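You operate a simulated robot arm through the tools that you are given. There is no shell and no other tool. Be economical: measure what you need, move in short steps, check, and stop when the job is done.

The job below is to be done with a simulated two-armed robot. You get a single attempt, and the scene is never put back.

## Task
Wind the spool on the winder full of yellow ribbon.
Fine: the roll goes on the black peg; swing the guide lever off again and put the full spool on the roll shelf. Where these are worked on the way, their far stop is far enough and under half their travel is too little: guide lever.

It is judged by the outcome, as a careful person would: the job done as asked, and still so three seconds after it is handed in. It fails if anything else is knocked over, pushed out of place, dropped, spilled or broken.

## Robot
Two 7-joint arms with fingered hands on one trunk, on a carriage that runs on a rail from [-2, -1562] to [0, 318] (x, y) and turns from -127 to 205 degrees about z. Base frame: it is fixed where the carriage stands at the start and does not move with it; the origin is on the floor, on the carriage's upright axis, x ahead of it, y to its left, z up; the surface under the hand at the start is at about z = 893. Units: mm, degrees, N and s.
The left shoulder is at the start at [70, 188, 1194], the right one opposite. With the tool pointing down near the work surface each hand reaches from about 100 to 820 mm from the robot's upright axis, wherever it stands, measured 20 degrees to its own side. Places, roughly: black peg of the winder [600, -200, 900]; guide lever [700, -100, 900]; roll shelf [900, 100, 1200]. Payload 4 kg a hand.
The tool frame of a hand sits at the grasp point between the pads (the TCP): z along the fingers, y along the line on which they close. The tips reach 26 mm beyond it. The gripper opens to 132 mm. The gripper's body begins 73 mm behind the TCP. The gripper is a hand of 4 fingers: y runs from the thumb to the fingers, the wrist lies at [0, 0, -224] in the tool frame, and closing takes about 1.5 s.
Orientation is that of the tool frame in the base frame, as a unit quaternion [w, x, y, z]. With the fingers straight down and closing along the base's y, the tool's x points along the base's -x, its y along +y and its z along -z.

## Interface
- The arms move only by the tool drive_tool. It takes "left_commands", "right_commands" or both (then of equal length, played together; a hand with none holds still); each is a list of rows, each a list of 6 numbers: the shift along the base's x, y, z in units of 30 mm (1.0 is 30 mm), then the turn, a rotation vector about the base's x, y, z in units of 4 degrees (1.0 is 4 degrees). In form: [[dx, dy, dz, ax, ay, az], ...]. A call has 1 to 12 rows; each row shifts and turns the commanded pose from where the row before left it. "left_hand" and "right_hand" are, for a hand that has rows, the closure in counts, from 0 (fully open) to 255 (shut), set as the call begins (left out, the last holds). A call with a number of a shift or a turn outside -1 to 1 is refused whole. A row lasts 0.2 s, in which the tool goes at most 50 mm and 8.6 degrees; a call with a longer step from one row to the next is refused whole, and so is a gripper value outside its range. Where a pose cannot be reached the arm comes as near as it can. A force on the tool above 40 N (or 10 N above the force at the start of the call, whichever is more), or a blocked arm, ends the call early, and 0.2 s more pass. Each finger travels about 72 mm/s and halts on what it meets, pressing with about 26 N; the grip force reading is that of the motor and also rises with nothing between the fingers. The clock runs only during rows and for 0.2 s after the last one: add rows that do not move to give the fingers time. The reply holds the time, the measured pose of the TCP, the force on the tool along the base axes, the opening and the grip force, in the units named above and with some noise, with the torque about the TCP (base axes, N m) and any sound that the robot's microphone picked up.
- Cameras (640 x 400 px; columns grow to the right, rows downward): "scene" is now at [140.8, 5.8, 1457.4]; the picture's right is [0.07, -1.00, 0.00], its down [-0.24, -0.02, -0.97] and it looks along [0.97, 0.07, -0.24] (base axes); focal length 214 px, centre (320, 200). "left" rides on the left gripper at [-73, 6, -94] in its tool frame; the picture's right is [-0.08, -1.00, 0.00], its down [0.79, -0.06, -0.62] and it looks along [0.61, -0.05, 0.79] (tool axes); focal length 230 px, centre (320, 200). "right" rides on the right gripper at [73, 6, -94] in its tool frame; the picture's right is [-0.08, 1.00, 0.00], its down [-0.78, -0.06, -0.62] and it looks along [-0.61, -0.05, 0.79] (tool axes); focal length 230 px, centre (320, 200).
- get_image(camera): a new picture of that camera. No time passes.
- raise_lower(by): slides the trunk up (or, below 0, down) by that many mm; the arms and the scene camera ride with it, the base frame stays. It gives what a move gives, with no picture.
- base_move(legs): drives the robot by 1 to 6 legs, each [ahead, left, turn to the left] in mm, mm and degrees, along the robot's own axes; the way and the turn of a leg run together, so that a leg with both is an arc; at most 1500 mm and 180 degrees a leg. The arms and the cameras ride along, it lands a little off, and it stops where it bumps. It keeps to its track: a leg is cut to what the track allows. It gives what a move gives.
- move_fingers(finger1, finger2, finger3, thumb_bend, hand): sets how far each is bent, from 0 (flat) to 1 (curled in); at 0.3 the hand is open as for a grip, at 0.7 the pads meet at the TCP. One left out holds its place. A second passes; each finger stops where it meets its share of the squeeze, and holds until it gets a number again. A gripper value or a shape takes the hand back. It gives what a move gives, with no picture; readings hold the bend of each and the force on the fingers (four entries, about 0 where the hand has none), thumb and palm.
- preshape(shape, hand): the hand has 4 fingers and takes this shape, open, in about a second: jaw (thumb against the fingers, like two jaws); tri (thumb and two fingers); tip (a fingertip pinch); poke (one finger out to press); point (the index stretched); flat (the hand flat); cup (the hand cupped); fist (a fist). The gripper value then closes the fingers along that shape, each until it touches; the sizes above hold for jaw. It gives what a move gives, with no picture.
- head_to(pan, tilt): turns the head with the scene camera to pan (to the left, within 86 degrees either way) and tilt (down, from -29 to 69), counted from straight ahead of the robot. It gives what a move gives.
- point_at(camera, pixels): for up to 12 pixels [column, row] of the newest picture of that camera ("zoom" is the newest enlarged one), the place [x, y, z] in the base frame of the surface seen there, good to about 2 mm. No time passes.
- enlarge(camera, box): a new picture of the part [left, top, right, bottom] of that camera's present view, enlarged. No time passes.
- close_job(): hands the job in; it is judged then, once.

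Work in short steps. Measure before you move; look again where a grasp or a placing could have gone wrong, and mend it. You have 80 turns and 70 pictures in all, those below and enlarged ones among them. Open the grippers and draw the arms clear of the work before you hand the job in, unless the task says otherwise; then end with one line.

The tools are called after "Request:" as name(argument=value, ...) on one line, values as JSON. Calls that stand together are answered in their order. drive_tool: Moves the arms, as the interface text tells. Its arguments: {"type":"object","properties":{"left_commands":{"type":"array","items":{"type":"array","items":{"type":"number"}}},"left_hand":{"type":"number"},"right_commands":{"type":"array","items":{"type":"array","items":{"type":"number"}}},"right_hand":{"type":"number"}},"required":[]} The other tools are called the same way: raise_lower (by) slides the trunk up or down; preshape (shape, hand) gives the hand a shape; move_fingers (finger1, finger2, finger3, thumb_bend, hand) moves the fingers one by one; base_move (legs) drives the base; head_to (pan, tilt) turns the head that bears the scene camera; get_image (camera) takes a picture; point_at (camera, pixels) gives the place of the surface under pixels of a picture; enlarge (camera, box) takes an enlarged picture of a part of a camera's view; close_job () hands the job in.

At the start:

```text
clock: 0.0
left_ee_pos: [390.9, 121.2, 1496.1]
left_tool_rot: [-0.001, 0.0, 1.0, -0.001]
left_force: [-0.1, 0.8, 0.1]
left_moment: [0.0, -0.04, 0.01]
left_finger_gap: 131.9
left_gripper_force: 0.1
left_shape: jaw
left_bend: [0.3, 0.3, 0.3, 0.3]
left_finger forces: [0.1, 0.0, 0.1, 0.1, 0.0, 0.1]
right_ee_pos: [607.0, -251.4, 999.2]
right_tool_rot: [0.0, 0.0, 1.0, 0.0]
right_force: [-0.9, -1.2, 0.5]
right_moment: [-0.01, 0.01, -0.02]
right_finger_gap: 131.9
right_gripper_force: 0.1
right_shape: jaw
right_bend: [0.3, 0.3, 0.3, 0.3]
right_finger forces: [0.0, 0.0, 0.0, 0.1, 0.0, 0.1]
trunk travel left (down, up): [-672.0, 268.0]
robot x, y, heading: [-0.9, -1.6, 0.1]
head pan, tilt: [4.0, 13.9]
```

scene: 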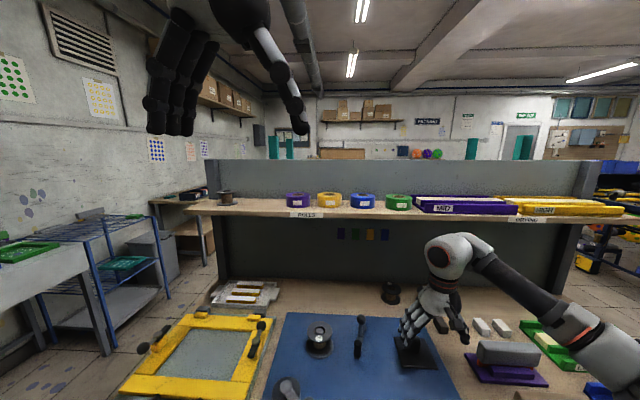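
right: 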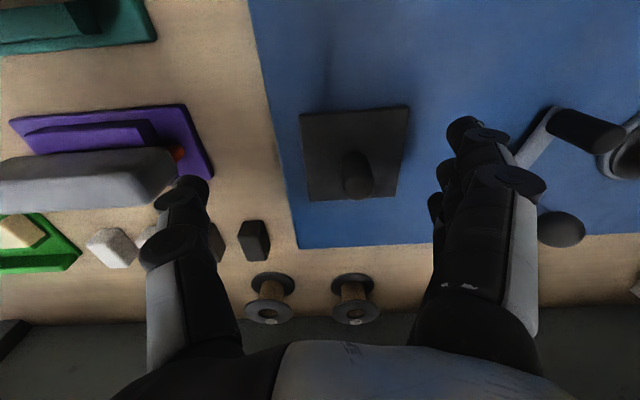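
left: 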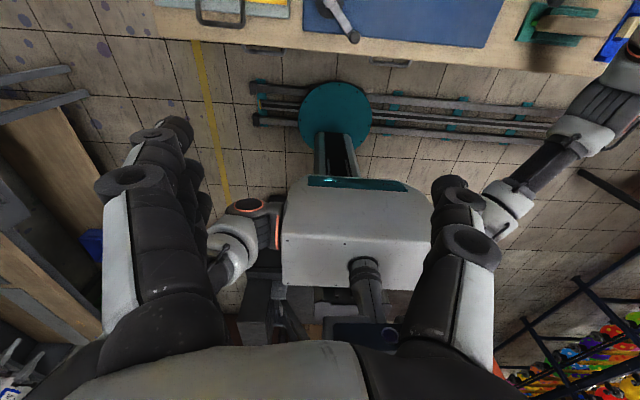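

The scene shows the winder on the blue mat (spool at ~[318,338], lever ~[360,335], peg plate ~[410,355]) and the rolls on the shelf at row 200. I enlarge those parts.

Request:
enlarge(camera="scene", box=[240, 270, 480, 400])

Request:
enlarge(camera="scene", box=[190, 160, 430, 260])

```text
2.67 times, centred on (360, 335) of scene
```

zoom: 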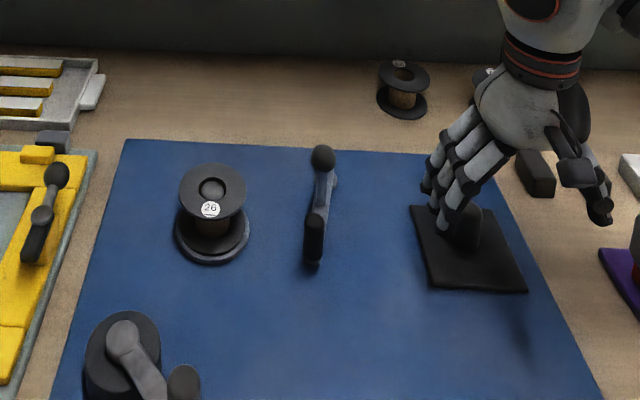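

```text
2.67 times, centred on (310, 210) of scene
```

zoom: 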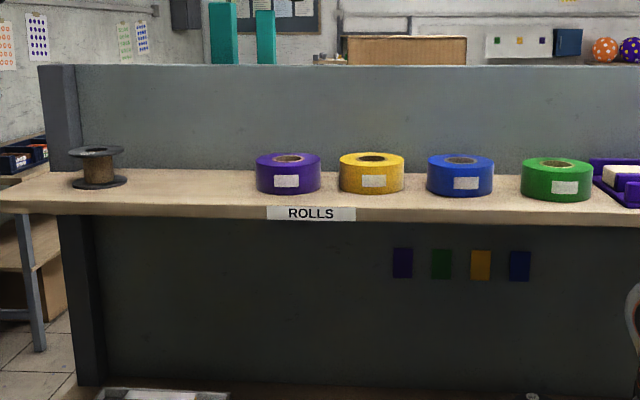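

Measure the yellow roll, its hole, the shelf and the old spool from the last zoom, then lift the right hand clear and look down.

Request:
point_at(camera="zoom", pixels=[[372, 190], [372, 163], [372, 154], [341, 172], [403, 172], [372, 202], [145, 200], [200, 200], [95, 150], [320, 213], [300, 120], [318, 175]])

Request:
head_to(pan=0, tilt=45)

Request:
drive_tool(right_commands=[[0, 0, 1, 0, 0, 0], [0, -1, 1, 0, 0, 0], [0, -1, 1, 0, 0, 0], [0, -1, 1, 0, 0, 0], [0, -1, 1, 0, 0, 0], [0, -1, 0, 0, 0, 0], [0, -1, 0, 0, 0, 0]])

Request:
get_image(camera="scene")

```text
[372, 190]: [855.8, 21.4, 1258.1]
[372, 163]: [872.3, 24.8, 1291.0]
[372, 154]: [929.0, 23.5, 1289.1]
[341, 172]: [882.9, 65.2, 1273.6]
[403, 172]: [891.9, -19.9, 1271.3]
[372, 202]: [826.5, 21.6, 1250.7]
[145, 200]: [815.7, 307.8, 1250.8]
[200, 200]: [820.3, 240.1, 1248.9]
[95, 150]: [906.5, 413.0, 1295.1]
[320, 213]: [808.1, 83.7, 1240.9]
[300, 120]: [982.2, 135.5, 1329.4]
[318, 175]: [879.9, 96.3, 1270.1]
```

```text
clock: 1.0
left_ee_pos: [392.1, 121.3, 1495.1]
left_tool_rot: [0.001, 0.0, 1.0, -0.001]
left_force: [0.2, 0.0, 0.0]
left_moment: [0.0, 0.02, 0.01]
left_finger_gap: 131.8
left_gripper_force: 0.0
left_shape: jaw
left_bend: [0.3, 0.3, 0.3, 0.3]
left_finger forces: [0.0, 0.0, 0.0, 0.1, 0.1, 0.0]
right_ee_pos: [605.9, -250.7, 1000.2]
right_tool_rot: [-0.001, 0.0, 1.0, 0.001]
right_force: [0.2, 0.1, 1.2]
right_moment: [-0.01, 0.0, -0.01]
right_finger_gap: 132.0
right_gripper_force: 0.0
right_shape: jaw
right_bend: [0.3, 0.3, 0.3, 0.3]
right_finger forces: [0.1, 0.1, 0.0, 0.1, 0.0, 0.1]
trunk travel left (down, up): [-672.0, 268.0]
robot x, y, heading: [0.2, -2.3, 0.1]
head pan, tilt: [0.0, 45.0]
```

```text
clock: 2.6
left_ee_pos: [391.5, 119.0, 1495.9]
left_tool_rot: [0.001, -0.001, 1.0, -0.001]
left_force: [-0.2, 0.3, -0.1]
left_moment: [0.0, 0.02, 0.03]
left_finger_gap: 131.7
left_gripper_force: 0.0
left_shape: jaw
left_bend: [0.3, 0.3, 0.3, 0.3]
left_finger forces: [0.1, 0.0, 0.0, 0.0, 0.1, 0.0]
right_ee_pos: [606.8, -431.5, 1149.4]
right_tool_rot: [0.001, 0.0, 1.0, -0.001]
right_force: [-0.5, -0.2, -0.3]
right_moment: [0.02, 0.01, -0.01]
right_finger_gap: 131.9
right_gripper_force: 0.0
right_shape: jaw
right_bend: [0.3, 0.3, 0.3, 0.3]
right_finger forces: [0.1, 0.1, 0.0, 0.1, 0.0, 0.0]
trunk travel left (down, up): [-672.0, 268.0]
robot x, y, heading: [0.4, 0.6, 0.0]
head pan, tilt: [0.0, 45.0]
```

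```text
64 pictures are left
```

scene: 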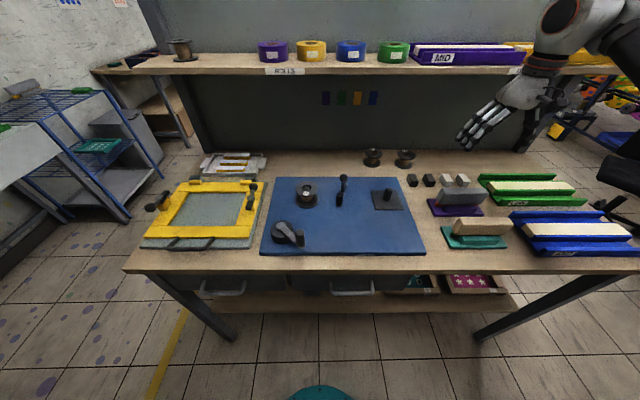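

Request:
enlarge(camera="scene", box=[255, 160, 431, 270])

```text
3.64 times, centred on (343, 215) of scene
```

zoom: 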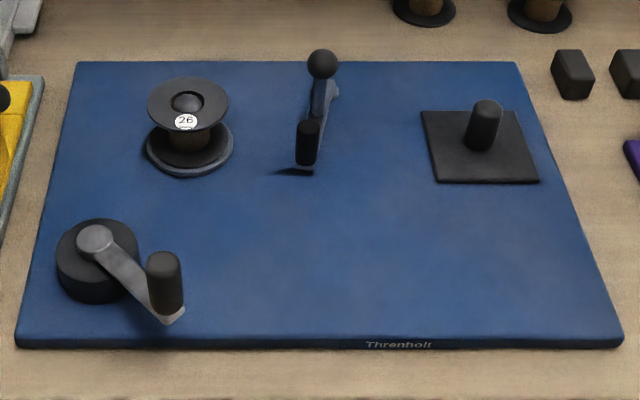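

The zoom shows crank hub [95,240] with handle [164,285], spool [187,105], lever with ball [323,63] and near end [308,140], and peg [485,120]. Measuring these.

Request:
point_at(camera="zoom", pixels=[[187, 100], [155, 105], [227, 105], [187, 170], [322, 58], [322, 90], [308, 128], [335, 92], [487, 108], [487, 130], [163, 262], [95, 238]])

Request:
point_at(camera="zoom", pixels=[[165, 305], [135, 280], [425, 115], [515, 112], [435, 182], [540, 182], [400, 220], [75, 290], [190, 140], [308, 150], [300, 172], [190, 85]])

Request:
get_image(camera="right")

```text
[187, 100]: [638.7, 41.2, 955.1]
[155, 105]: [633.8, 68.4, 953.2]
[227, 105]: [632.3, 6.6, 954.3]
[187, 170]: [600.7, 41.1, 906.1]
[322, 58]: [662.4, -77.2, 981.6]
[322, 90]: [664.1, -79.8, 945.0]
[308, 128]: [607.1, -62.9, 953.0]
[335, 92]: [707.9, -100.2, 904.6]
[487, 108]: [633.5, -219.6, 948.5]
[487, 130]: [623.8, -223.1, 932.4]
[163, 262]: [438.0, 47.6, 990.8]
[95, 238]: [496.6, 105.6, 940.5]
```

```text
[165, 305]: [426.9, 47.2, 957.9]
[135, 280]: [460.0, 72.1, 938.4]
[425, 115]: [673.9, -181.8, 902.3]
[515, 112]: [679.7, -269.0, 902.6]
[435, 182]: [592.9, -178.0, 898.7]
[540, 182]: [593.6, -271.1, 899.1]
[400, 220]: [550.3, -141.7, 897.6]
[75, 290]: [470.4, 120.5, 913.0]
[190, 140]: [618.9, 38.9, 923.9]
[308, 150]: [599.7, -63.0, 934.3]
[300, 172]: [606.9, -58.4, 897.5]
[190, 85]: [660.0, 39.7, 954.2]
```

```text
62 pictures are left
```

right: 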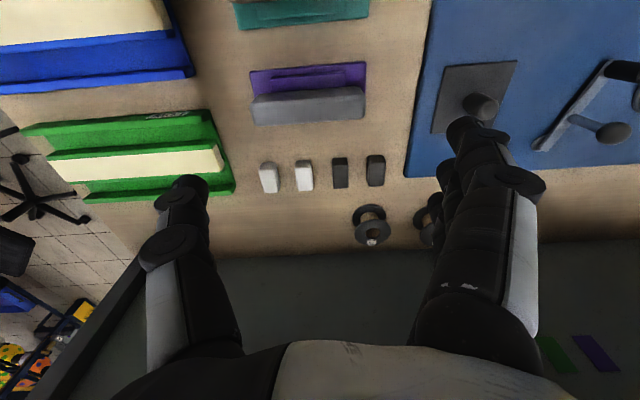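

The lever seems to pivot near [708,-100] with a knob at [664,-78,980] and a guide tip at [607,-63]. I bring the right hand camera over it for a better view.

Request:
drive_tool(right_commands=[[-0.5, 1, 0.3, 0, 0, 0], [-0.5, 1, 0.3, 0, 0, 0], [-0.5, 1, 0, 0, 0, 0], [-0.5, 1, 0, 0, 0, 0], [-0.5, 1, 0, 0, 0, 0], [-0.5, 1, 0, 0, 0, 0], [-0.5, 1, 0, 0, 0, 0], [-0.5, 1, 0, 0, 0, 0], [-0.5, 1, 0, 0, 0, 0], [-0.5, 1, 0, 0, 0, 0]])

Request:
get_image(camera="right")

```text
clock: 4.8
left_ee_pos: [392.3, 122.7, 1495.1]
left_tool_rot: [0.001, -0.001, 1.0, -0.002]
left_force: [0.6, -0.6, 1.0]
left_moment: [-0.03, 0.02, 0.0]
left_finger_gap: 131.9
left_gripper_force: 0.0
left_shape: jaw
left_bend: [0.3, 0.3, 0.3, 0.3]
left_finger forces: [0.0, 0.0, 0.0, 0.1, 0.0, 0.0]
right_ee_pos: [456.6, -129.3, 1166.9]
right_tool_rot: [0.0, -0.001, 1.0, 0.0]
right_force: [0.0, -0.2, 0.7]
right_moment: [0.0, 0.03, -0.03]
right_finger_gap: 131.9
right_gripper_force: 0.0
right_shape: jaw
right_bend: [0.3, 0.3, 0.3, 0.3]
right_finger forces: [0.1, 0.0, 0.0, 0.1, 0.1, 0.0]
trunk travel left (down, up): [-672.0, 268.0]
robot x, y, heading: [-1.6, 0.4, -0.2]
head pan, tilt: [0.0, 45.0]
```

```text
61 pictures are left
```

right: 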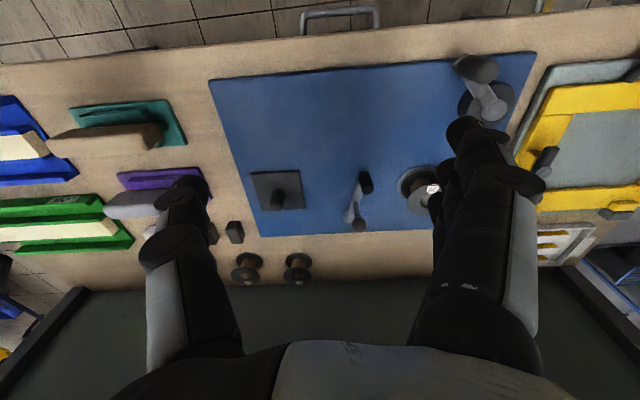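

The lever appears at [355,205] between the peg [278,195] and spool [415,190]; I enlarge it.

Request:
enlarge(camera="right", box=[240, 140, 440, 265])

Request:
point_at(camera="right", pixels=[[359, 226], [349, 217], [355, 200], [366, 182], [360, 178], [278, 196], [356, 190]])

```text
3.20 times, centred on (340, 202) of right
```

zoom: 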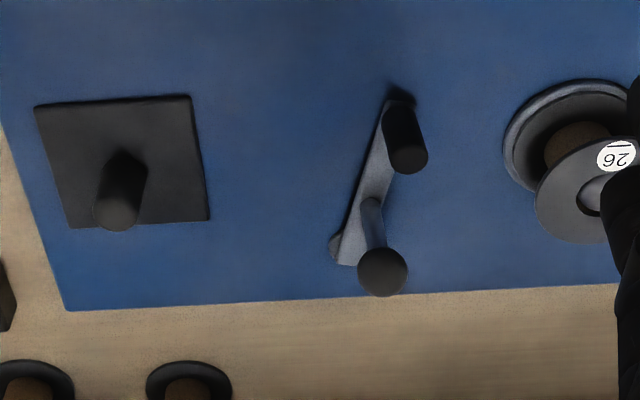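

```text
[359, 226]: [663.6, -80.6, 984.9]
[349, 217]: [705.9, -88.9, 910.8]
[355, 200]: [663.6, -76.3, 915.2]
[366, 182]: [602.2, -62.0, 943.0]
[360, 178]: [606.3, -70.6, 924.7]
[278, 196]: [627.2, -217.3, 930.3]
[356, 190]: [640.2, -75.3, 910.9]
```

Lever geometry is understood (pivot ~[705,-95], guide post ~[605,-63]). The roll comes first: I raise the trunk 200, slide 120 left, and tilt the right hand 40° for the shelf grasp.

Request:
raise_lower(by=200)

Request:
base_move(legs=[[0, 120, 0]])

Request:
drive_tool(right_commands=[[0.7, 0.1, 0, 0, -1, 0], [0.7, 0.1, 0, 0, -1, 0], [0.7, 0.1, 0, 0, -1, 0], [0.7, 0.1, 0, 0, -1, 0], [0.7, 0.1, 0, 0, -1, 0], [0.7, 0.1, 0, 0, -1, 0], [0.7, 0.1, 0, 0, -1, 0], [0.7, 0.1, 0, 0, -1, 0], [0.7, 0.1, 0, 0, -1, 0], [0.7, 0.1, 0, 0, -1, 0]], right_hand=40)

Request:
get_image(camera="right")

```text
clock: 6.9
left_ee_pos: [392.1, 120.5, 1694.9]
left_tool_rot: [0.0, -0.001, 1.0, 0.0]
left_force: [-0.7, 0.6, -0.7]
left_moment: [0.01, 0.0, -0.03]
left_finger_gap: 131.9
left_gripper_force: 0.1
left_shape: jaw
left_bend: [0.3, 0.3, 0.3, 0.3]
left_finger forces: [0.0, 0.0, 0.1, 0.0, 0.0, 0.0]
right_ee_pos: [457.0, -130.0, 1368.0]
right_tool_rot: [0.0, 0.0, 1.0, 0.0]
right_force: [-0.3, -0.9, 1.0]
right_moment: [-0.03, -0.02, 0.0]
right_finger_gap: 131.7
right_gripper_force: 0.1
right_shape: jaw
right_bend: [0.3, 0.3, 0.3, 0.3]
right_finger forces: [0.0, 0.0, 0.1, 0.0, 0.0, 0.1]
trunk travel left (down, up): [-872.0, 68.0]
robot x, y, heading: [0.6, 1.6, 0.1]
head pan, tilt: [0.0, 45.0]
```

```text
clock: 8.2
left_ee_pos: [389.9, 232.7, 1696.2]
left_tool_rot: [0.0, 0.0, 1.0, 0.001]
left_force: [-0.8, -0.3, 0.4]
left_moment: [0.02, 0.02, 0.0]
left_finger_gap: 131.6
left_gripper_force: 0.0
left_shape: jaw
left_bend: [0.3, 0.3, 0.3, 0.3]
left_finger forces: [0.1, 0.0, 0.1, 0.0, 0.0, 0.0]
right_ee_pos: [456.6, -17.4, 1366.4]
right_tool_rot: [0.0, 0.001, 1.0, 0.001]
right_force: [-0.1, -0.4, 0.5]
right_moment: [0.02, 0.02, 0.02]
right_finger_gap: 131.9
right_gripper_force: 0.0
right_shape: jaw
right_bend: [0.3, 0.3, 0.3, 0.3]
right_finger forces: [0.0, 0.1, 0.0, 0.0, 0.1, 0.1]
trunk travel left (down, up): [-872.0, 68.0]
robot x, y, heading: [-2.4, 119.5, -0.1]
head pan, tilt: [0.0, 45.0]
```

```text
clock: 10.4
left_ee_pos: [392.4, 239.7, 1695.4]
left_tool_rot: [0.0, 0.0, 1.0, -0.001]
left_force: [0.7, -0.7, -0.3]
left_moment: [0.0, 0.03, 0.0]
left_finger_gap: 131.9
left_gripper_force: 0.1
left_shape: jaw
left_bend: [0.3, 0.3, 0.3, 0.3]
left_finger forces: [0.0, 0.1, 0.1, 0.0, 0.1, 0.0]
right_ee_pos: [668.2, 17.5, 1367.2]
right_tool_rot: [0.343, 0.0, 0.939, 0.0]
right_force: [-0.7, -0.2, -0.1]
right_moment: [-0.01, 0.01, -0.01]
right_finger_gap: 111.7
right_gripper_force: 0.0
right_shape: jaw
right_bend: [0.55, 0.55, 0.55, 0.51]
right_finger forces: [0.1, 0.1, 0.0, 0.1, 0.1, 0.0]
trunk travel left (down, up): [-872.0, 68.0]
robot x, y, heading: [0.7, 119.1, 0.0]
head pan, tilt: [0.0, 45.0]
```

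```text
59 pictures are left
```

right: 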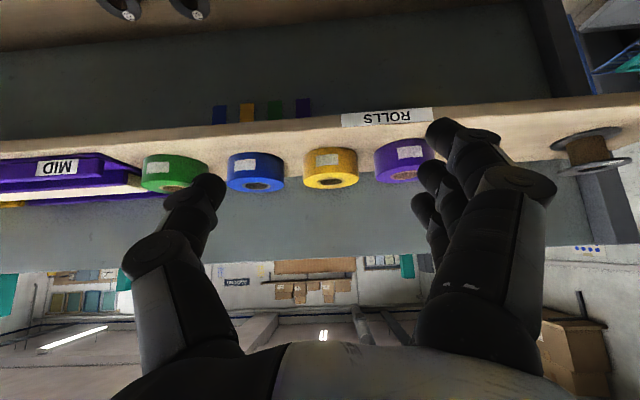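

The hand sees the yellow roll at [330,167]; measuring its outline and neighbours' edges.

Request:
enlarge(camera="right", box=[200, 110, 460, 240])

```text
2.46 times, centred on (330, 175) of right
```

zoom: 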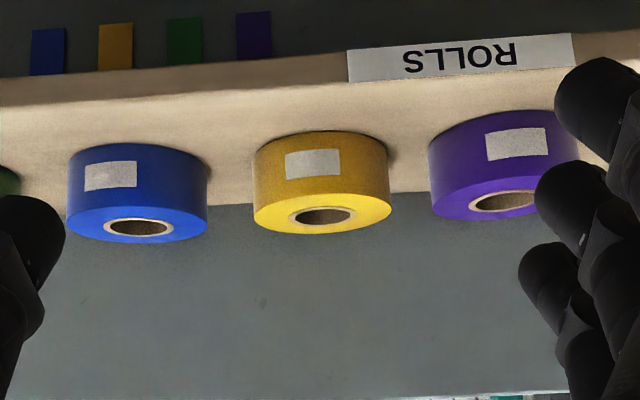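

Request:
point_at(camera="zoom", pixels=[[322, 203], [322, 228], [258, 210], [388, 205], [272, 212], [375, 212], [432, 190], [206, 215], [322, 192], [322, 138], [432, 150], [205, 170]])

```text
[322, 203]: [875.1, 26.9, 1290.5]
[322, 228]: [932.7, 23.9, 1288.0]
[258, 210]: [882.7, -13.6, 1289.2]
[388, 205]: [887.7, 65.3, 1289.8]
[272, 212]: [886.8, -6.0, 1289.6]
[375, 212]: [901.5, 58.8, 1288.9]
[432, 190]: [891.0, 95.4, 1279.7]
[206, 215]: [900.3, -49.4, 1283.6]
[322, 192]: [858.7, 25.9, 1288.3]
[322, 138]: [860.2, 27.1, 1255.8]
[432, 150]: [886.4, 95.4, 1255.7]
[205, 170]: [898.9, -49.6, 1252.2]
```

Roll centre ≈ [898,25.5], r≈40, top 1290; gaps to neighbours 30–35 mm. I narrow the hand to ~100 mm and move over the roll, staying above.

Request:
drive_tool(right_commands=[[0.97, 0.03, 0, 0, 0, 0], [0.97, 0.03, 0, 0, 0, 0], [0.97, 0.03, 0, 0, 0, 0], [0.97, 0.03, 0, 0, 0, 0], [0.97, 0.03, 0, 0, 0, 0], [0.97, 0.03, 0, 0, 0, 0], [0.97, 0.03, 0, 0, 0, 0], [0.97, 0.04, 0, 0, 0, 0], [0, 0, 0, 0, 0, 0]], right_hand=58)

Request:
get_image(camera="right")

Request:
head_to(pan=-6, tilt=25)

Request:
get_image(camera="scene")

```text
clock: 12.4
left_ee_pos: [391.1, 235.9, 1695.1]
left_tool_rot: [0.0, -0.001, 1.0, 0.0]
left_force: [-0.4, -1.4, -0.2]
left_moment: [0.03, 0.0, -0.02]
left_finger_gap: 131.9
left_gripper_force: 0.1
left_shape: jaw
left_bend: [0.3, 0.3, 0.3, 0.3]
left_finger forces: [0.1, 0.1, 0.0, 0.0, 0.0, 0.0]
right_ee_pos: [882.5, 22.2, 1364.0]
right_tool_rot: [0.342, 0.001, 0.94, 0.001]
right_force: [0.3, -0.1, 0.7]
right_moment: [0.0, 0.0, 0.02]
right_finger_gap: 102.3
right_gripper_force: 0.1
right_shape: jaw
right_bend: [0.61, 0.61, 0.61, 0.58]
right_finger forces: [0.1, 0.1, 0.0, 0.0, 0.1, 0.0]
right hand out of reach, approached as far as the arm can: row 8
trunk travel left (down, up): [-872.0, 68.0]
robot x, y, heading: [-1.7, 118.2, -0.3]
head pan, tilt: [0.0, 45.0]
```

```text
57 pictures are left
```

right: 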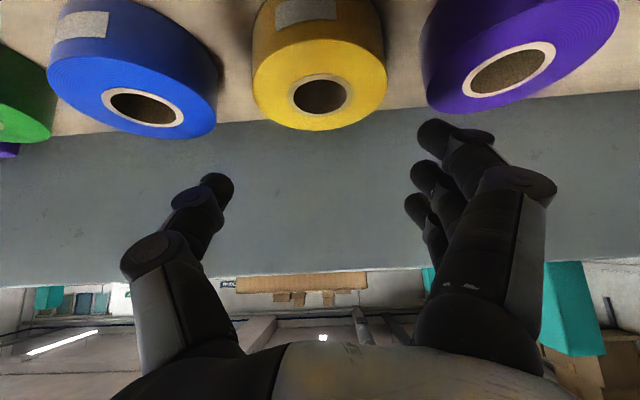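

```text
clock: 13.2
left_ee_pos: [392.4, 238.6, 1696.3]
left_tool_rot: [0.0, 0.0, 1.0, -0.001]
left_force: [0.2, 0.3, 0.4]
left_moment: [-0.05, -0.01, -0.01]
left_finger_gap: 131.8
left_gripper_force: 0.1
left_shape: jaw
left_bend: [0.3, 0.3, 0.3, 0.3]
left_finger forces: [0.1, 0.1, 0.0, 0.1, 0.1, 0.1]
right_ee_pos: [882.5, 23.8, 1363.8]
right_tool_rot: [0.342, 0.0, 0.94, 0.001]
right_force: [0.8, 0.8, 0.0]
right_moment: [0.02, -0.01, 0.0]
right_finger_gap: 102.4
right_gripper_force: 0.2
right_shape: jaw
right_bend: [0.61, 0.61, 0.61, 0.58]
right_finger forces: [0.1, 0.1, 0.0, 0.0, 0.0, 0.1]
trunk travel left (down, up): [-872.0, 68.0]
robot x, y, heading: [0.1, 117.5, -0.1]
head pan, tilt: [-6.0, 25.0]
```

```text
56 pictures are left
```

scene: 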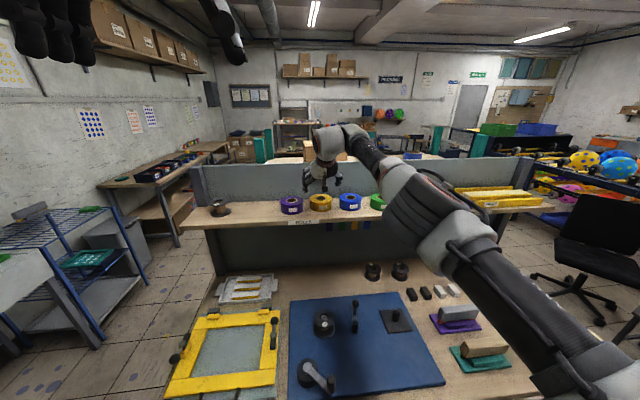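

Fingers straddle the roll in y (thumb [220,185], fingers [435,130]); x=888 suffices for the tilted pads. I go down in two stages, watching for force.

Request:
drive_tool(right_commands=[[-0.3, 0.05, -0.5, 0, 0, 0], [0, 0.05, -0.5, 0, 0, 0], [0, 0, -0.5, 0, 0, 0], [0, 0, 0, 0, 0, 0]])

Request:
get_image(camera="right")

Request:
enlarge(camera="scene", box=[260, 110, 400, 230])

```text
clock: 14.2
left_ee_pos: [392.3, 239.8, 1694.4]
left_tool_rot: [0.001, 0.0, 1.0, -0.001]
left_force: [0.2, 0.0, 0.3]
left_moment: [-0.04, 0.02, -0.02]
left_finger_gap: 131.9
left_gripper_force: 0.0
left_shape: jaw
left_bend: [0.3, 0.3, 0.3, 0.3]
left_finger forces: [0.1, 0.1, 0.0, 0.0, 0.0, 0.1]
right_ee_pos: [872.2, 26.8, 1318.8]
right_tool_rot: [0.342, 0.001, 0.94, 0.0]
right_force: [0.5, -0.2, 0.4]
right_moment: [-0.03, -0.04, 0.0]
right_finger_gap: 102.2
right_gripper_force: 0.0
right_shape: jaw
right_bend: [0.61, 0.61, 0.61, 0.58]
right_finger forces: [0.1, 0.0, 0.0, 0.0, 0.0, 0.0]
trunk travel left (down, up): [-872.0, 68.0]
robot x, y, heading: [-2.6, 122.7, -0.0]
head pan, tilt: [-6.0, 25.0]
```

```text
55 pictures are left
```

right: 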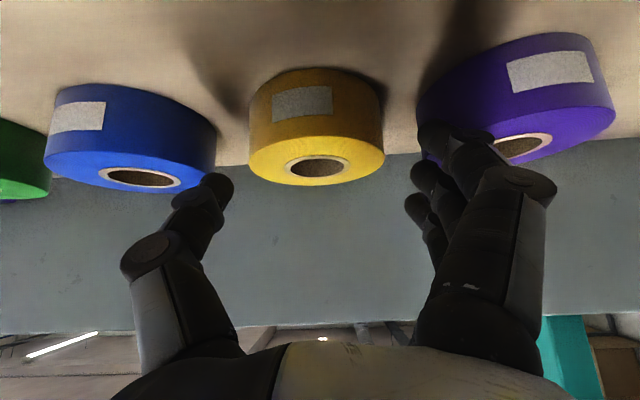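

```text
3.33 times, centred on (330, 170) of scene
```

zoom: 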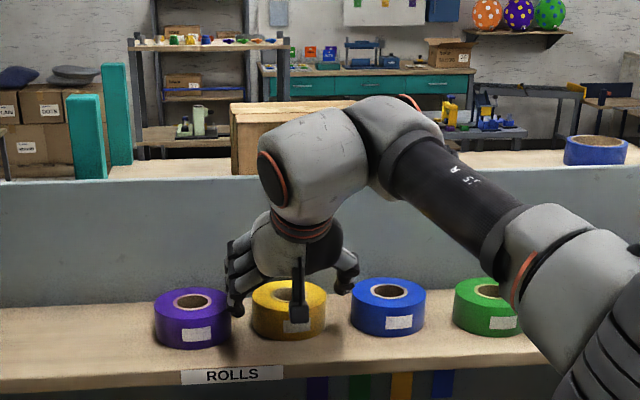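

I check where the fingertips actually are versus the neighbours.

Request:
point_at(camera="right", pixels=[[425, 132], [440, 130], [422, 175], [412, 205], [222, 185], [232, 188], [207, 195], [485, 137]])

```text
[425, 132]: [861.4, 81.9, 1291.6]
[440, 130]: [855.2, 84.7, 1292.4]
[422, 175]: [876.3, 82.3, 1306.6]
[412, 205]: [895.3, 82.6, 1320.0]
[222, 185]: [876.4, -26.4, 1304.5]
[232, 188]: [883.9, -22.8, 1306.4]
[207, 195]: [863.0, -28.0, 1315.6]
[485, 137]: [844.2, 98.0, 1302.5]
```

Fingertips: inner thumb face y≈-23, fingers y≈81; shifting y by -3 centres them. Lower to z≈1292, x≈886.

Request:
drive_tool(right_commands=[[0.25, -0.1, -0.3, 0, 0, 0], [0.2, 0, -0.3, 0, 0, 0], [0, 0, -0.25, 0, 0, 0], [0, 0, 0, 0, 0, 0]])

Request:
get_image(camera="right")

```text
clock: 15.2
left_ee_pos: [392.1, 239.8, 1694.0]
left_tool_rot: [0.0, 0.0, 1.0, -0.001]
left_force: [-0.3, 0.5, 0.7]
left_moment: [0.02, 0.02, -0.02]
left_finger_gap: 131.8
left_gripper_force: 0.1
left_shape: jaw
left_bend: [0.3, 0.3, 0.3, 0.3]
left_finger forces: [0.0, 0.0, 0.0, 0.1, 0.0, 0.1]
right_ee_pos: [887.1, 24.2, 1292.5]
right_tool_rot: [0.342, 0.001, 0.94, 0.001]
right_force: [0.1, -0.1, 0.0]
right_moment: [0.0, 0.01, 0.03]
right_finger_gap: 102.3
right_gripper_force: 0.0
right_shape: jaw
right_bend: [0.61, 0.62, 0.61, 0.58]
right_finger forces: [0.1, 0.1, 0.0, 0.0, 0.0, 0.0]
trunk travel left (down, up): [-872.0, 68.0]
robot x, y, heading: [1.1, 117.2, -0.2]
head pan, tilt: [-6.0, 25.0]
```

```text
53 pictures are left
```

right: 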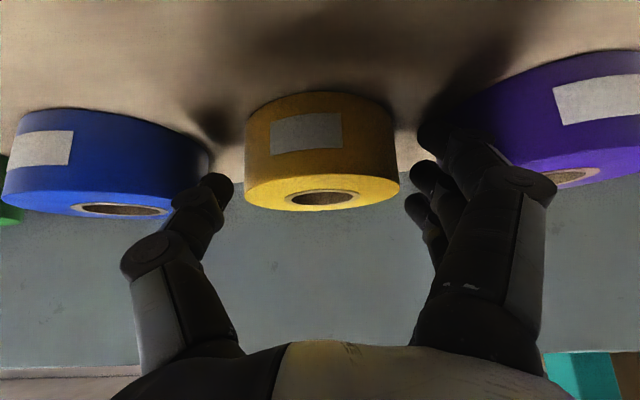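

No contact; fingers straddle the roll. Close the hand.

Request:
drive_tool(right_commands=[[0, 0, 0, 0, 0, 0], [0, 0, 0, 0, 0, 0], [0, 0, 0, 0, 0, 0], [0, 0, 0, 0, 0, 0], [0, 0, 0, 0, 0, 0], [0, 0, 0, 0, 0, 0]], right_hand=255)

Request:
get_image(camera="right")

```text
clock: 16.6
left_ee_pos: [391.6, 238.5, 1695.5]
left_tool_rot: [0.001, 0.0, 1.0, -0.001]
left_force: [-0.4, -0.2, -0.3]
left_moment: [0.02, -0.02, -0.02]
left_finger_gap: 131.7
left_gripper_force: 0.1
left_shape: jaw
left_bend: [0.3, 0.3, 0.3, 0.3]
left_finger forces: [0.0, 0.1, 0.1, 0.1, 0.0, 0.0]
right_ee_pos: [885.9, 24.1, 1295.1]
right_tool_rot: [0.343, 0.001, 0.939, 0.001]
right_force: [3.1, -1.2, 6.8]
right_moment: [0.26, -0.35, -0.1]
right_finger_gap: 75.8
right_gripper_force: 26.0
right_shape: jaw
right_bend: [0.72, 0.71, 0.74, 0.71]
right_finger forces: [8.1, 8.8, 18.5, 0.1, 23.2, 0.0]
trunk travel left (down, up): [-872.0, 68.0]
robot x, y, heading: [-3.5, 120.3, 0.1]
head pan, tilt: [-6.0, 25.0]
```

```text
52 pictures are left
```

right: 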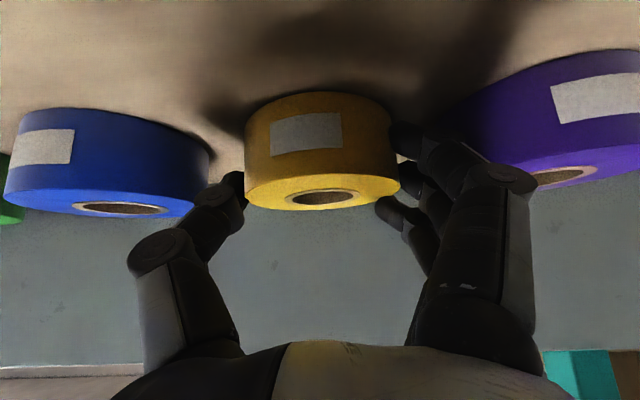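

Grip of ~26 N on the roll (gap 75.8). Lift straight up and check.

Request:
drive_tool(right_commands=[[0, 0, 0.3, 0, 0, 0], [0, 0, 0.4, 0, 0, 0], [0, 0, 0.5, 0, 0, 0], [-0.2, 0, 0.6, 0, 0, 0], [-0.4, 0, 0.4, 0, 0, 0]])

Request:
get_image(camera="right")

```text
clock: 17.8
left_ee_pos: [390.3, 237.0, 1695.5]
left_tool_rot: [0.001, 0.0, 1.0, 0.0]
left_force: [-0.9, -0.2, 0.7]
left_moment: [0.01, -0.02, 0.0]
left_finger_gap: 131.7
left_gripper_force: 0.1
left_shape: jaw
left_bend: [0.3, 0.3, 0.3, 0.3]
left_finger forces: [0.0, 0.0, 0.0, 0.0, 0.1, 0.0]
right_ee_pos: [869.4, 23.6, 1360.0]
right_tool_rot: [0.342, 0.001, 0.94, 0.0]
right_force: [-0.7, -0.7, -1.1]
right_moment: [0.02, 0.01, 0.02]
right_finger_gap: 75.9
right_gripper_force: 26.3
right_shape: jaw
right_bend: [0.72, 0.71, 0.73, 0.71]
right_finger forces: [9.2, 8.9, 10.3, 0.1, 22.8, 0.0]
trunk travel left (down, up): [-872.0, 68.0]
robot x, y, heading: [3.6, 118.7, -0.2]
head pan, tilt: [-6.0, 25.0]
```

```text
51 pictures are left
```

right: 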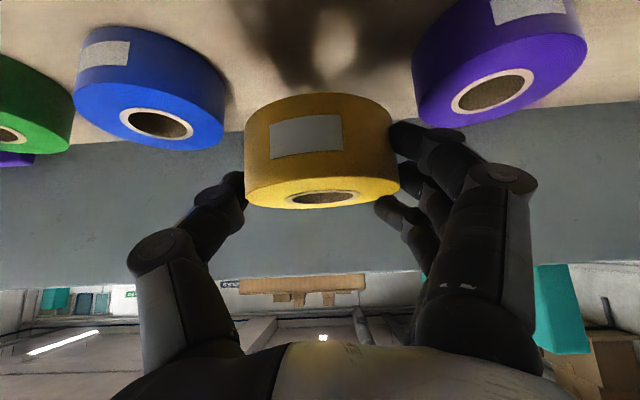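

The roll is held level. Retract and carry it to above the peg area at current height, then measure the roll in the hand.

Request:
drive_tool(right_commands=[[-1, -0.3, 0, 0, 0, 0], [-1, -0.9, 0, 0, 0, 0], [-1, -1, 0, 0, 0, 0], [-1, -1, 0, 0, 0, 0], [-1, -1, 0, 0, 0, 0], [-1, -1, 0, 0, 0, 0], [-1, -1, 0, 0, 0, 0], [-1, -1, 0, 0, 0, 0], [0, -1, -0.5, 0, 0, 0], [0, 0, -0.5, 0, 0, 0], [0, 0, 0, 0, 0, 0]])

Request:
get_image(camera="right")

Request:
get_image(camera="scene")

```text
clock: 20.2
left_ee_pos: [391.1, 238.5, 1695.2]
left_tool_rot: [0.0, 0.0, 1.0, -0.001]
left_force: [-0.2, 0.6, -1.3]
left_moment: [-0.04, 0.02, 0.03]
left_finger_gap: 132.0
left_gripper_force: 0.1
left_shape: jaw
left_bend: [0.3, 0.3, 0.3, 0.3]
left_finger forces: [0.0, 0.0, 0.0, 0.1, 0.0, 0.0]
right_ee_pos: [627.9, -222.2, 1328.8]
right_tool_rot: [0.342, 0.001, 0.94, 0.0]
right_force: [-0.6, 0.7, -1.0]
right_moment: [0.02, 0.02, -0.01]
right_finger_gap: 75.9
right_gripper_force: 26.5
right_shape: jaw
right_bend: [0.72, 0.71, 0.73, 0.71]
right_finger forces: [8.9, 8.8, 9.2, 0.0, 22.7, 0.1]
trunk travel left (down, up): [-872.0, 68.0]
robot x, y, heading: [-0.2, 116.6, 0.2]
head pan, tilt: [-6.0, 25.0]
```

```text
50 pictures are left
```

right: 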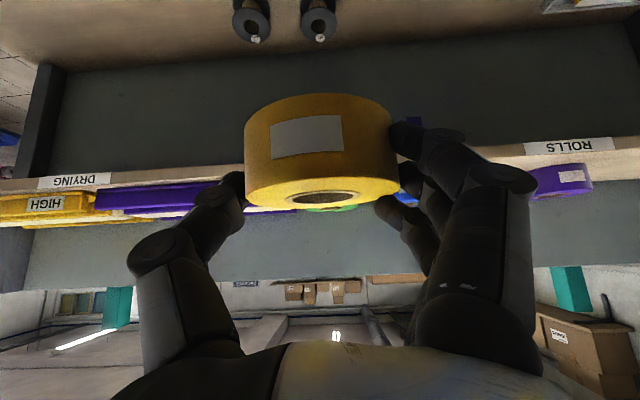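

```text
49 pictures are left
```

scene: 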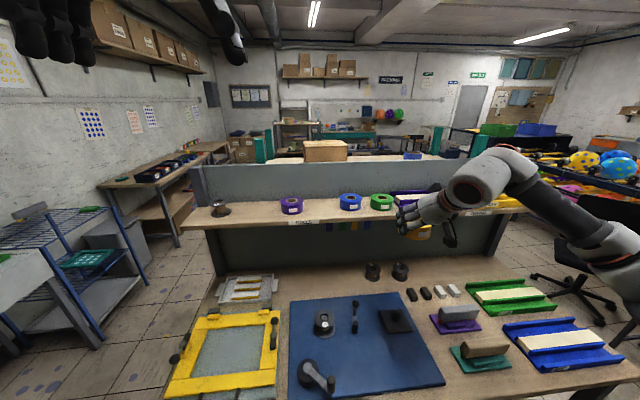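

I enlarge the roll in the hand to locate its hole centre relative to the TCP, and enlarge the peg in the scene.

Request:
enlarge(camera="right", box=[230, 80, 420, 220])

```text
2.86 times, centred on (325, 150) of right
```

zoom: 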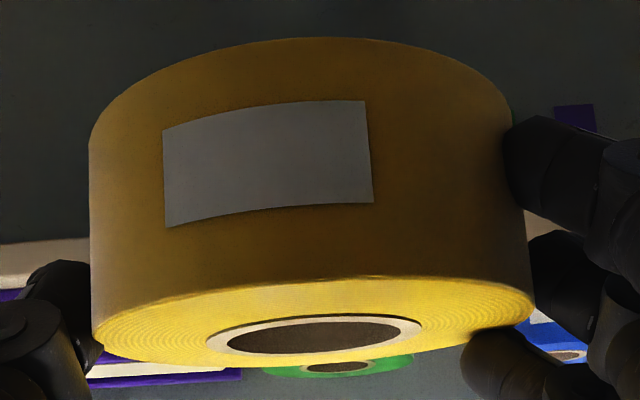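

Request:
point_at(camera="zoom", pixels=[[213, 345], [416, 328], [310, 276], [310, 357], [310, 316], [98, 320], [528, 296], [310, 45], [310, 320], [525, 300]])

```text
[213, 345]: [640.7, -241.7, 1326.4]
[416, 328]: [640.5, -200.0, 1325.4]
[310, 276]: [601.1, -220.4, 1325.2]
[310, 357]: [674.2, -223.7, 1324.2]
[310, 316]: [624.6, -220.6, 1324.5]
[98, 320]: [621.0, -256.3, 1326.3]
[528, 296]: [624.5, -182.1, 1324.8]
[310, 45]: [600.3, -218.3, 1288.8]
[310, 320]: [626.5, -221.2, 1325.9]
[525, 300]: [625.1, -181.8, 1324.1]
```

Roll hole centre is at TCP + (12.7, 1.3), bottom 43 below TCP. Now I tilt the head down and measure the peg precisely.

Request:
raise_lower(by=-200)

Request:
head_to(pan=-25, tilt=40)

Request:
get_image(camera="scene")

```text
clock: 22.4
left_ee_pos: [392.4, 239.0, 1494.8]
left_tool_rot: [0.0, 0.0, 1.0, -0.001]
left_force: [0.1, -0.4, -0.5]
left_moment: [-0.01, 0.01, -0.02]
left_finger_gap: 131.9
left_gripper_force: 0.0
left_shape: jaw
left_bend: [0.3, 0.3, 0.3, 0.3]
left_finger forces: [0.1, 0.0, 0.1, 0.0, 0.0, 0.1]
right_ee_pos: [628.8, -221.6, 1129.5]
right_tool_rot: [0.342, 0.001, 0.94, 0.0]
right_force: [-0.2, -0.8, -1.4]
right_moment: [0.01, 0.02, -0.03]
right_finger_gap: 75.7
right_gripper_force: 26.0
right_shape: jaw
right_bend: [0.72, 0.71, 0.73, 0.71]
right_finger forces: [9.0, 8.8, 9.3, 0.0, 22.7, 0.0]
trunk travel left (down, up): [-672.0, 268.0]
robot x, y, heading: [-2.0, 116.8, 0.2]
head pan, tilt: [-6.0, 25.0]
```

```text
clock: 23.2
left_ee_pos: [390.7, 239.6, 1496.0]
left_tool_rot: [-0.001, 0.0, 1.0, -0.001]
left_force: [0.0, -0.1, 1.0]
left_moment: [-0.05, -0.01, -0.03]
left_finger_gap: 132.0
left_gripper_force: 0.0
left_shape: jaw
left_bend: [0.3, 0.3, 0.3, 0.3]
left_finger forces: [0.0, 0.0, 0.0, 0.0, 0.0, 0.0]
right_ee_pos: [627.7, -220.9, 1128.5]
right_tool_rot: [0.342, 0.001, 0.94, 0.0]
right_force: [0.0, 0.1, -1.6]
right_moment: [-0.03, 0.01, 0.0]
right_finger_gap: 75.8
right_gripper_force: 26.5
right_shape: jaw
right_bend: [0.72, 0.71, 0.73, 0.71]
right_finger forces: [9.0, 8.8, 9.3, 0.0, 22.7, 0.0]
trunk travel left (down, up): [-672.0, 268.0]
robot x, y, heading: [0.4, 120.9, 0.0]
head pan, tilt: [-25.0, 40.0]
```

```text
47 pictures are left
```

scene: 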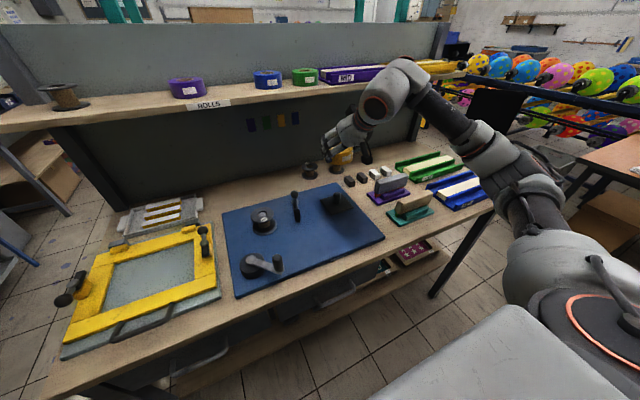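

Request:
enlarge(camera="scene", box=[300, 175, 370, 220])

```text
8.89 times, centred on (335, 198) of scene
```

zoom: 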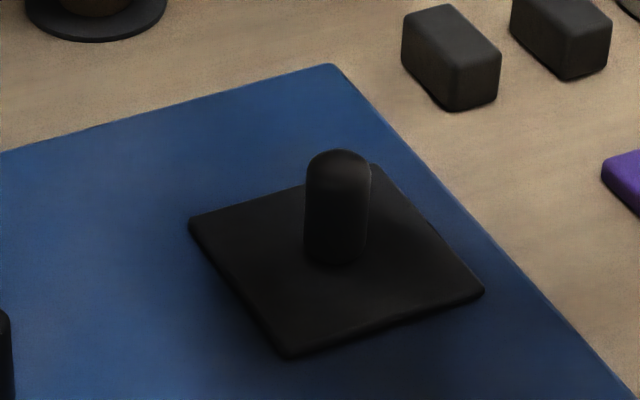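

Request:
point_at(camera="zoom", pixels=[[309, 210], [367, 210], [338, 210], [338, 170], [338, 155], [338, 262], [195, 218], [378, 168], [480, 292], [285, 355], [338, 240]])

```text
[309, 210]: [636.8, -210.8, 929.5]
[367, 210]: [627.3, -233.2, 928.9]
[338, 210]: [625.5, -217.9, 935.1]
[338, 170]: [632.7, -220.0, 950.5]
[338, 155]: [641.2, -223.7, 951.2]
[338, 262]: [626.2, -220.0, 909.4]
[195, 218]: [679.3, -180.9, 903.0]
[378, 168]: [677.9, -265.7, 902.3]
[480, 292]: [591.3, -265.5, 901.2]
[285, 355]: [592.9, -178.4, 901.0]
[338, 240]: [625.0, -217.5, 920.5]
```

Peg centre ≈ [635,-222.5], top 951, plate 902. Lower the roll to just above the peg (TCP z≈1010) and check.

Request:
drive_tool(right_commands=[[-0.19, -0.08, -0.7, 0, 0, 0], [0, 0, -0.9, 0, 0, 0], [0, 0, -0.9, 0, 0, 0], [0, 0, -0.9, 0, 0, 0], [0, 0, -0.5, 0, 0, 0], [0, 0, 0, 0, 0, 0]])

Request:
enlarge(camera="scene", box=[270, 130, 410, 220])

Request:
enlarge(camera="right", box=[220, 60, 430, 220])

```text
clock: 24.6
left_ee_pos: [392.0, 238.9, 1495.0]
left_tool_rot: [0.0, 0.0, 1.0, -0.001]
left_force: [0.6, 0.7, 0.0]
left_moment: [0.0, 0.01, 0.01]
left_finger_gap: 132.2
left_gripper_force: 0.0
left_shape: jaw
left_bend: [0.3, 0.3, 0.3, 0.3]
left_finger forces: [0.0, 0.0, 0.0, 0.0, 0.1, 0.1]
right_ee_pos: [621.6, -225.3, 1012.9]
right_tool_rot: [0.343, 0.002, 0.939, -0.001]
right_force: [-0.5, -0.6, -0.8]
right_moment: [-0.01, 0.02, 0.02]
right_finger_gap: 75.7
right_gripper_force: 26.2
right_shape: jaw
right_bend: [0.72, 0.71, 0.73, 0.71]
right_finger forces: [8.9, 8.8, 9.1, 0.1, 22.7, 0.0]
trunk travel left (down, up): [-672.0, 268.0]
robot x, y, heading: [-1.7, 118.5, 0.4]
head pan, tilt: [-25.0, 40.0]
```

```text
4.44 times, centred on (340, 175) of scene
```

zoom: 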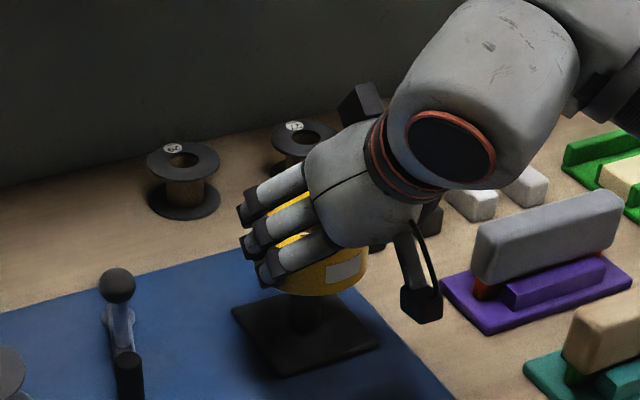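

```text
2.50 times, centred on (325, 140) of right
```

zoom: 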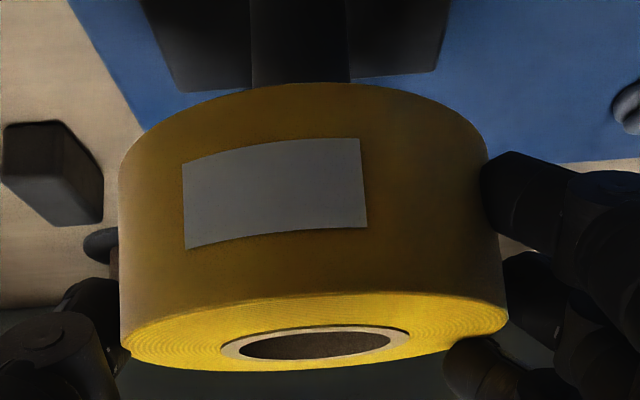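

Recheck hole position against the peg from this view.

Request:
point_at(camera="zoom", pixels=[[224, 352], [408, 338], [315, 297], [315, 368], [250, 75], [349, 75], [122, 330], [503, 312]])

```text
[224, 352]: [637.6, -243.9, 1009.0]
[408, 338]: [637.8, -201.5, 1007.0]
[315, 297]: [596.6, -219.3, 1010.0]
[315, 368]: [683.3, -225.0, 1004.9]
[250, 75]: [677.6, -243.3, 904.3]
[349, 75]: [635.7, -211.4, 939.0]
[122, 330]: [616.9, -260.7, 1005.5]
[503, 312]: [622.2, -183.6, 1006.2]
```

Hole centre ≈ [637,-222.7], within ~2 mm of the peg. Lower it on, nudging x by -2.

Request:
drive_tool(right_commands=[[-0.06, 0, -0.5, 0, 0, 0], [0, 0, -0.5, 0, 0, 0], [0, 0, -0.5, 0, 0, 0], [0, 0, -0.4, 0, 0, 0], [0, 0, -0.2, 0, 0, 0], [0, 0, 0, 0, 0, 0]])

Request:
enlarge(camera="scene", box=[270, 130, 410, 220])

```text
clock: 26.0
left_ee_pos: [391.2, 238.1, 1495.2]
left_tool_rot: [0.001, 0.0, 1.0, -0.001]
left_force: [0.5, 0.6, -0.4]
left_moment: [-0.01, 0.01, -0.01]
left_finger_gap: 131.5
left_gripper_force: 0.1
left_shape: jaw
left_bend: [0.3, 0.3, 0.3, 0.3]
left_finger forces: [0.0, 0.0, 0.0, 0.0, 0.0, 0.0]
right_ee_pos: [620.0, -223.5, 951.0]
right_tool_rot: [0.343, 0.0, 0.939, 0.001]
right_force: [-0.7, 0.5, 1.6]
right_moment: [0.06, -0.09, -0.01]
right_finger_gap: 75.7
right_gripper_force: 26.4
right_shape: jaw
right_bend: [0.72, 0.71, 0.73, 0.71]
right_finger forces: [8.6, 8.7, 10.2, 0.0, 23.0, 0.0]
trunk travel left (down, up): [-672.0, 268.0]
robot x, y, heading: [-2.6, 117.2, 0.1]
head pan, tilt: [-25.0, 40.0]
```

```text
4.44 times, centred on (340, 175) of scene
```

zoom: 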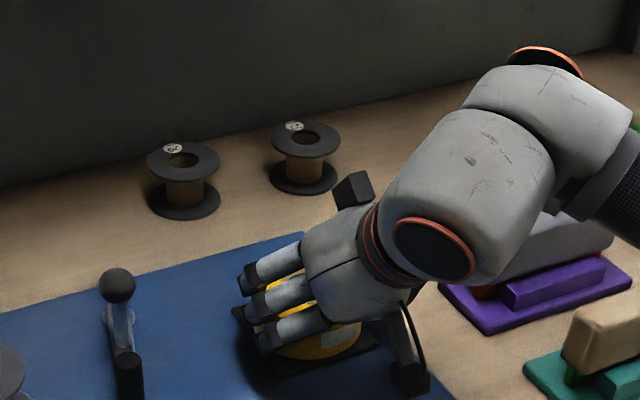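

Roll bottom is ~5 mm above the plate; press down gently until contact, then release.

Request:
drive_tool(right_commands=[[0, 0, -0.1, 0, 0, 0], [0, 0, -0.1, 0, 0, 0], [0, 0, 0, 0, 0, 0]])

Request:
get_image(camera="right")

```text
clock: 26.8
left_ee_pos: [387.8, 240.3, 1498.0]
left_tool_rot: [0.002, 0.0, 1.0, -0.002]
left_force: [0.8, 0.0, -0.3]
left_moment: [0.03, -0.01, -0.01]
left_finger_gap: 132.0
left_gripper_force: 0.0
left_shape: jaw
left_bend: [0.3, 0.3, 0.3, 0.3]
left_finger forces: [0.0, 0.0, 0.0, 0.0, 0.0, 0.1]
right_ee_pos: [619.0, -224.5, 948.2]
right_tool_rot: [0.346, 0.0, 0.938, 0.001]
right_force: [3.4, -2.6, 26.5]
right_moment: [1.04, -0.74, -0.21]
right_finger_gap: 75.1
right_gripper_force: 26.1
right_shape: jaw
right_bend: [0.72, 0.71, 0.74, 0.71]
right_finger forces: [8.1, 8.1, 32.8, 0.0, 25.4, 0.0]
trunk travel left (down, up): [-672.0, 268.0]
robot x, y, heading: [-0.2, 117.9, -0.1]
head pan, tilt: [-25.0, 40.0]
```

```text
42 pictures are left
```

right: 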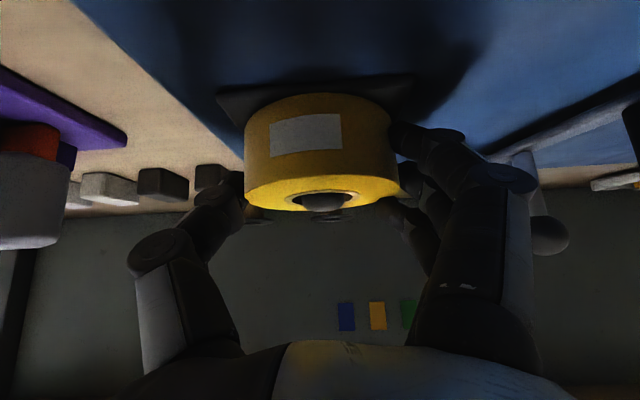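

The peg tip shows inside the hole at [325,200] and we feel 26 N: seated. Ease up 4 mm and open moderately.

Request:
drive_tool(right_commands=[[0, 0, 0.13, 0, 0, 0], [0, 0, 0, 0, 0, 0]])

Request:
drive_tool(right_commands=[[0, 0, 0, 0, 0, 0], [0, 0, 0, 0, 0, 0], [0, 0, 0, 0, 0, 0], [0, 0, 0, 0, 0, 0], [0, 0, 0.3, 0, 0, 0], [0, 0, 0.6, 0, 0, 0], [0, 0, 0.9, 0, 0, 0], [0, 0, 0.9, 0, 0, 0], [-0.6, -0.6, 0.9, 0, 0, 0], [-0.6, -0.6, 0.6, 0, 0, 0]], right_hand=40)

Request:
enlarge(camera="scene", box=[270, 130, 410, 220])

```text
clock: 27.4
left_ee_pos: [390.4, 240.2, 1495.7]
left_tool_rot: [0.0, 0.0, 1.0, -0.001]
left_force: [0.1, -0.2, 0.4]
left_moment: [0.01, -0.01, 0.01]
left_finger_gap: 131.7
left_gripper_force: 0.1
left_shape: jaw
left_bend: [0.3, 0.3, 0.3, 0.3]
left_finger forces: [0.0, 0.1, 0.0, 0.0, 0.0, 0.0]
right_ee_pos: [621.1, -223.2, 949.0]
right_tool_rot: [0.343, 0.001, 0.939, 0.0]
right_force: [4.5, -0.8, 16.7]
right_moment: [0.69, -0.57, -0.24]
right_finger_gap: 75.4
right_gripper_force: 25.7
right_shape: jaw
right_bend: [0.72, 0.71, 0.74, 0.71]
right_finger forces: [8.1, 8.8, 27.1, 0.1, 23.9, 0.0]
trunk travel left (down, up): [-672.0, 268.0]
robot x, y, heading: [1.8, 114.8, -0.1]
head pan, tilt: [-25.0, 40.0]
```

```text
clock: 29.6
left_ee_pos: [391.1, 237.9, 1495.8]
left_tool_rot: [0.001, 0.001, 1.0, 0.0]
left_force: [-0.3, 0.2, 0.3]
left_moment: [-0.05, 0.01, 0.0]
left_finger_gap: 131.6
left_gripper_force: 0.0
left_shape: jaw
left_bend: [0.3, 0.3, 0.3, 0.3]
left_finger forces: [0.0, 0.0, 0.0, 0.0, 0.0, 0.0]
right_ee_pos: [584.1, -260.9, 1073.1]
right_tool_rot: [0.342, 0.001, 0.94, 0.0]
right_force: [-0.5, 0.1, 0.3]
right_moment: [0.0, 0.04, 0.0]
right_finger_gap: 111.1
right_gripper_force: 0.0
right_shape: jaw
right_bend: [0.55, 0.55, 0.55, 0.51]
right_finger forces: [0.0, 0.0, 0.0, 0.0, 0.0, 0.0]
trunk travel left (down, up): [-672.0, 268.0]
robot x, y, heading: [-2.1, 119.5, -0.0]
head pan, tilt: [-25.0, 40.0]
```

```text
4.44 times, centred on (340, 175) of scene
```

zoom: 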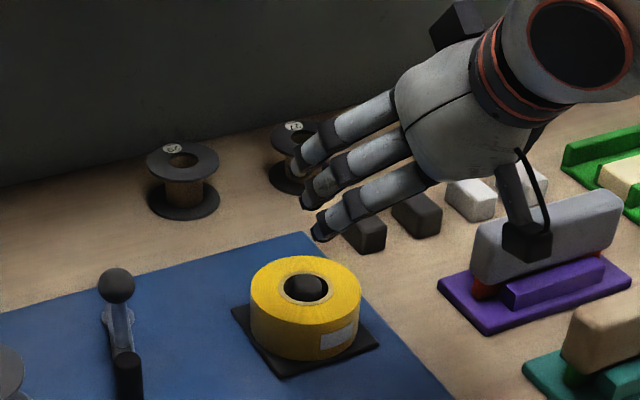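

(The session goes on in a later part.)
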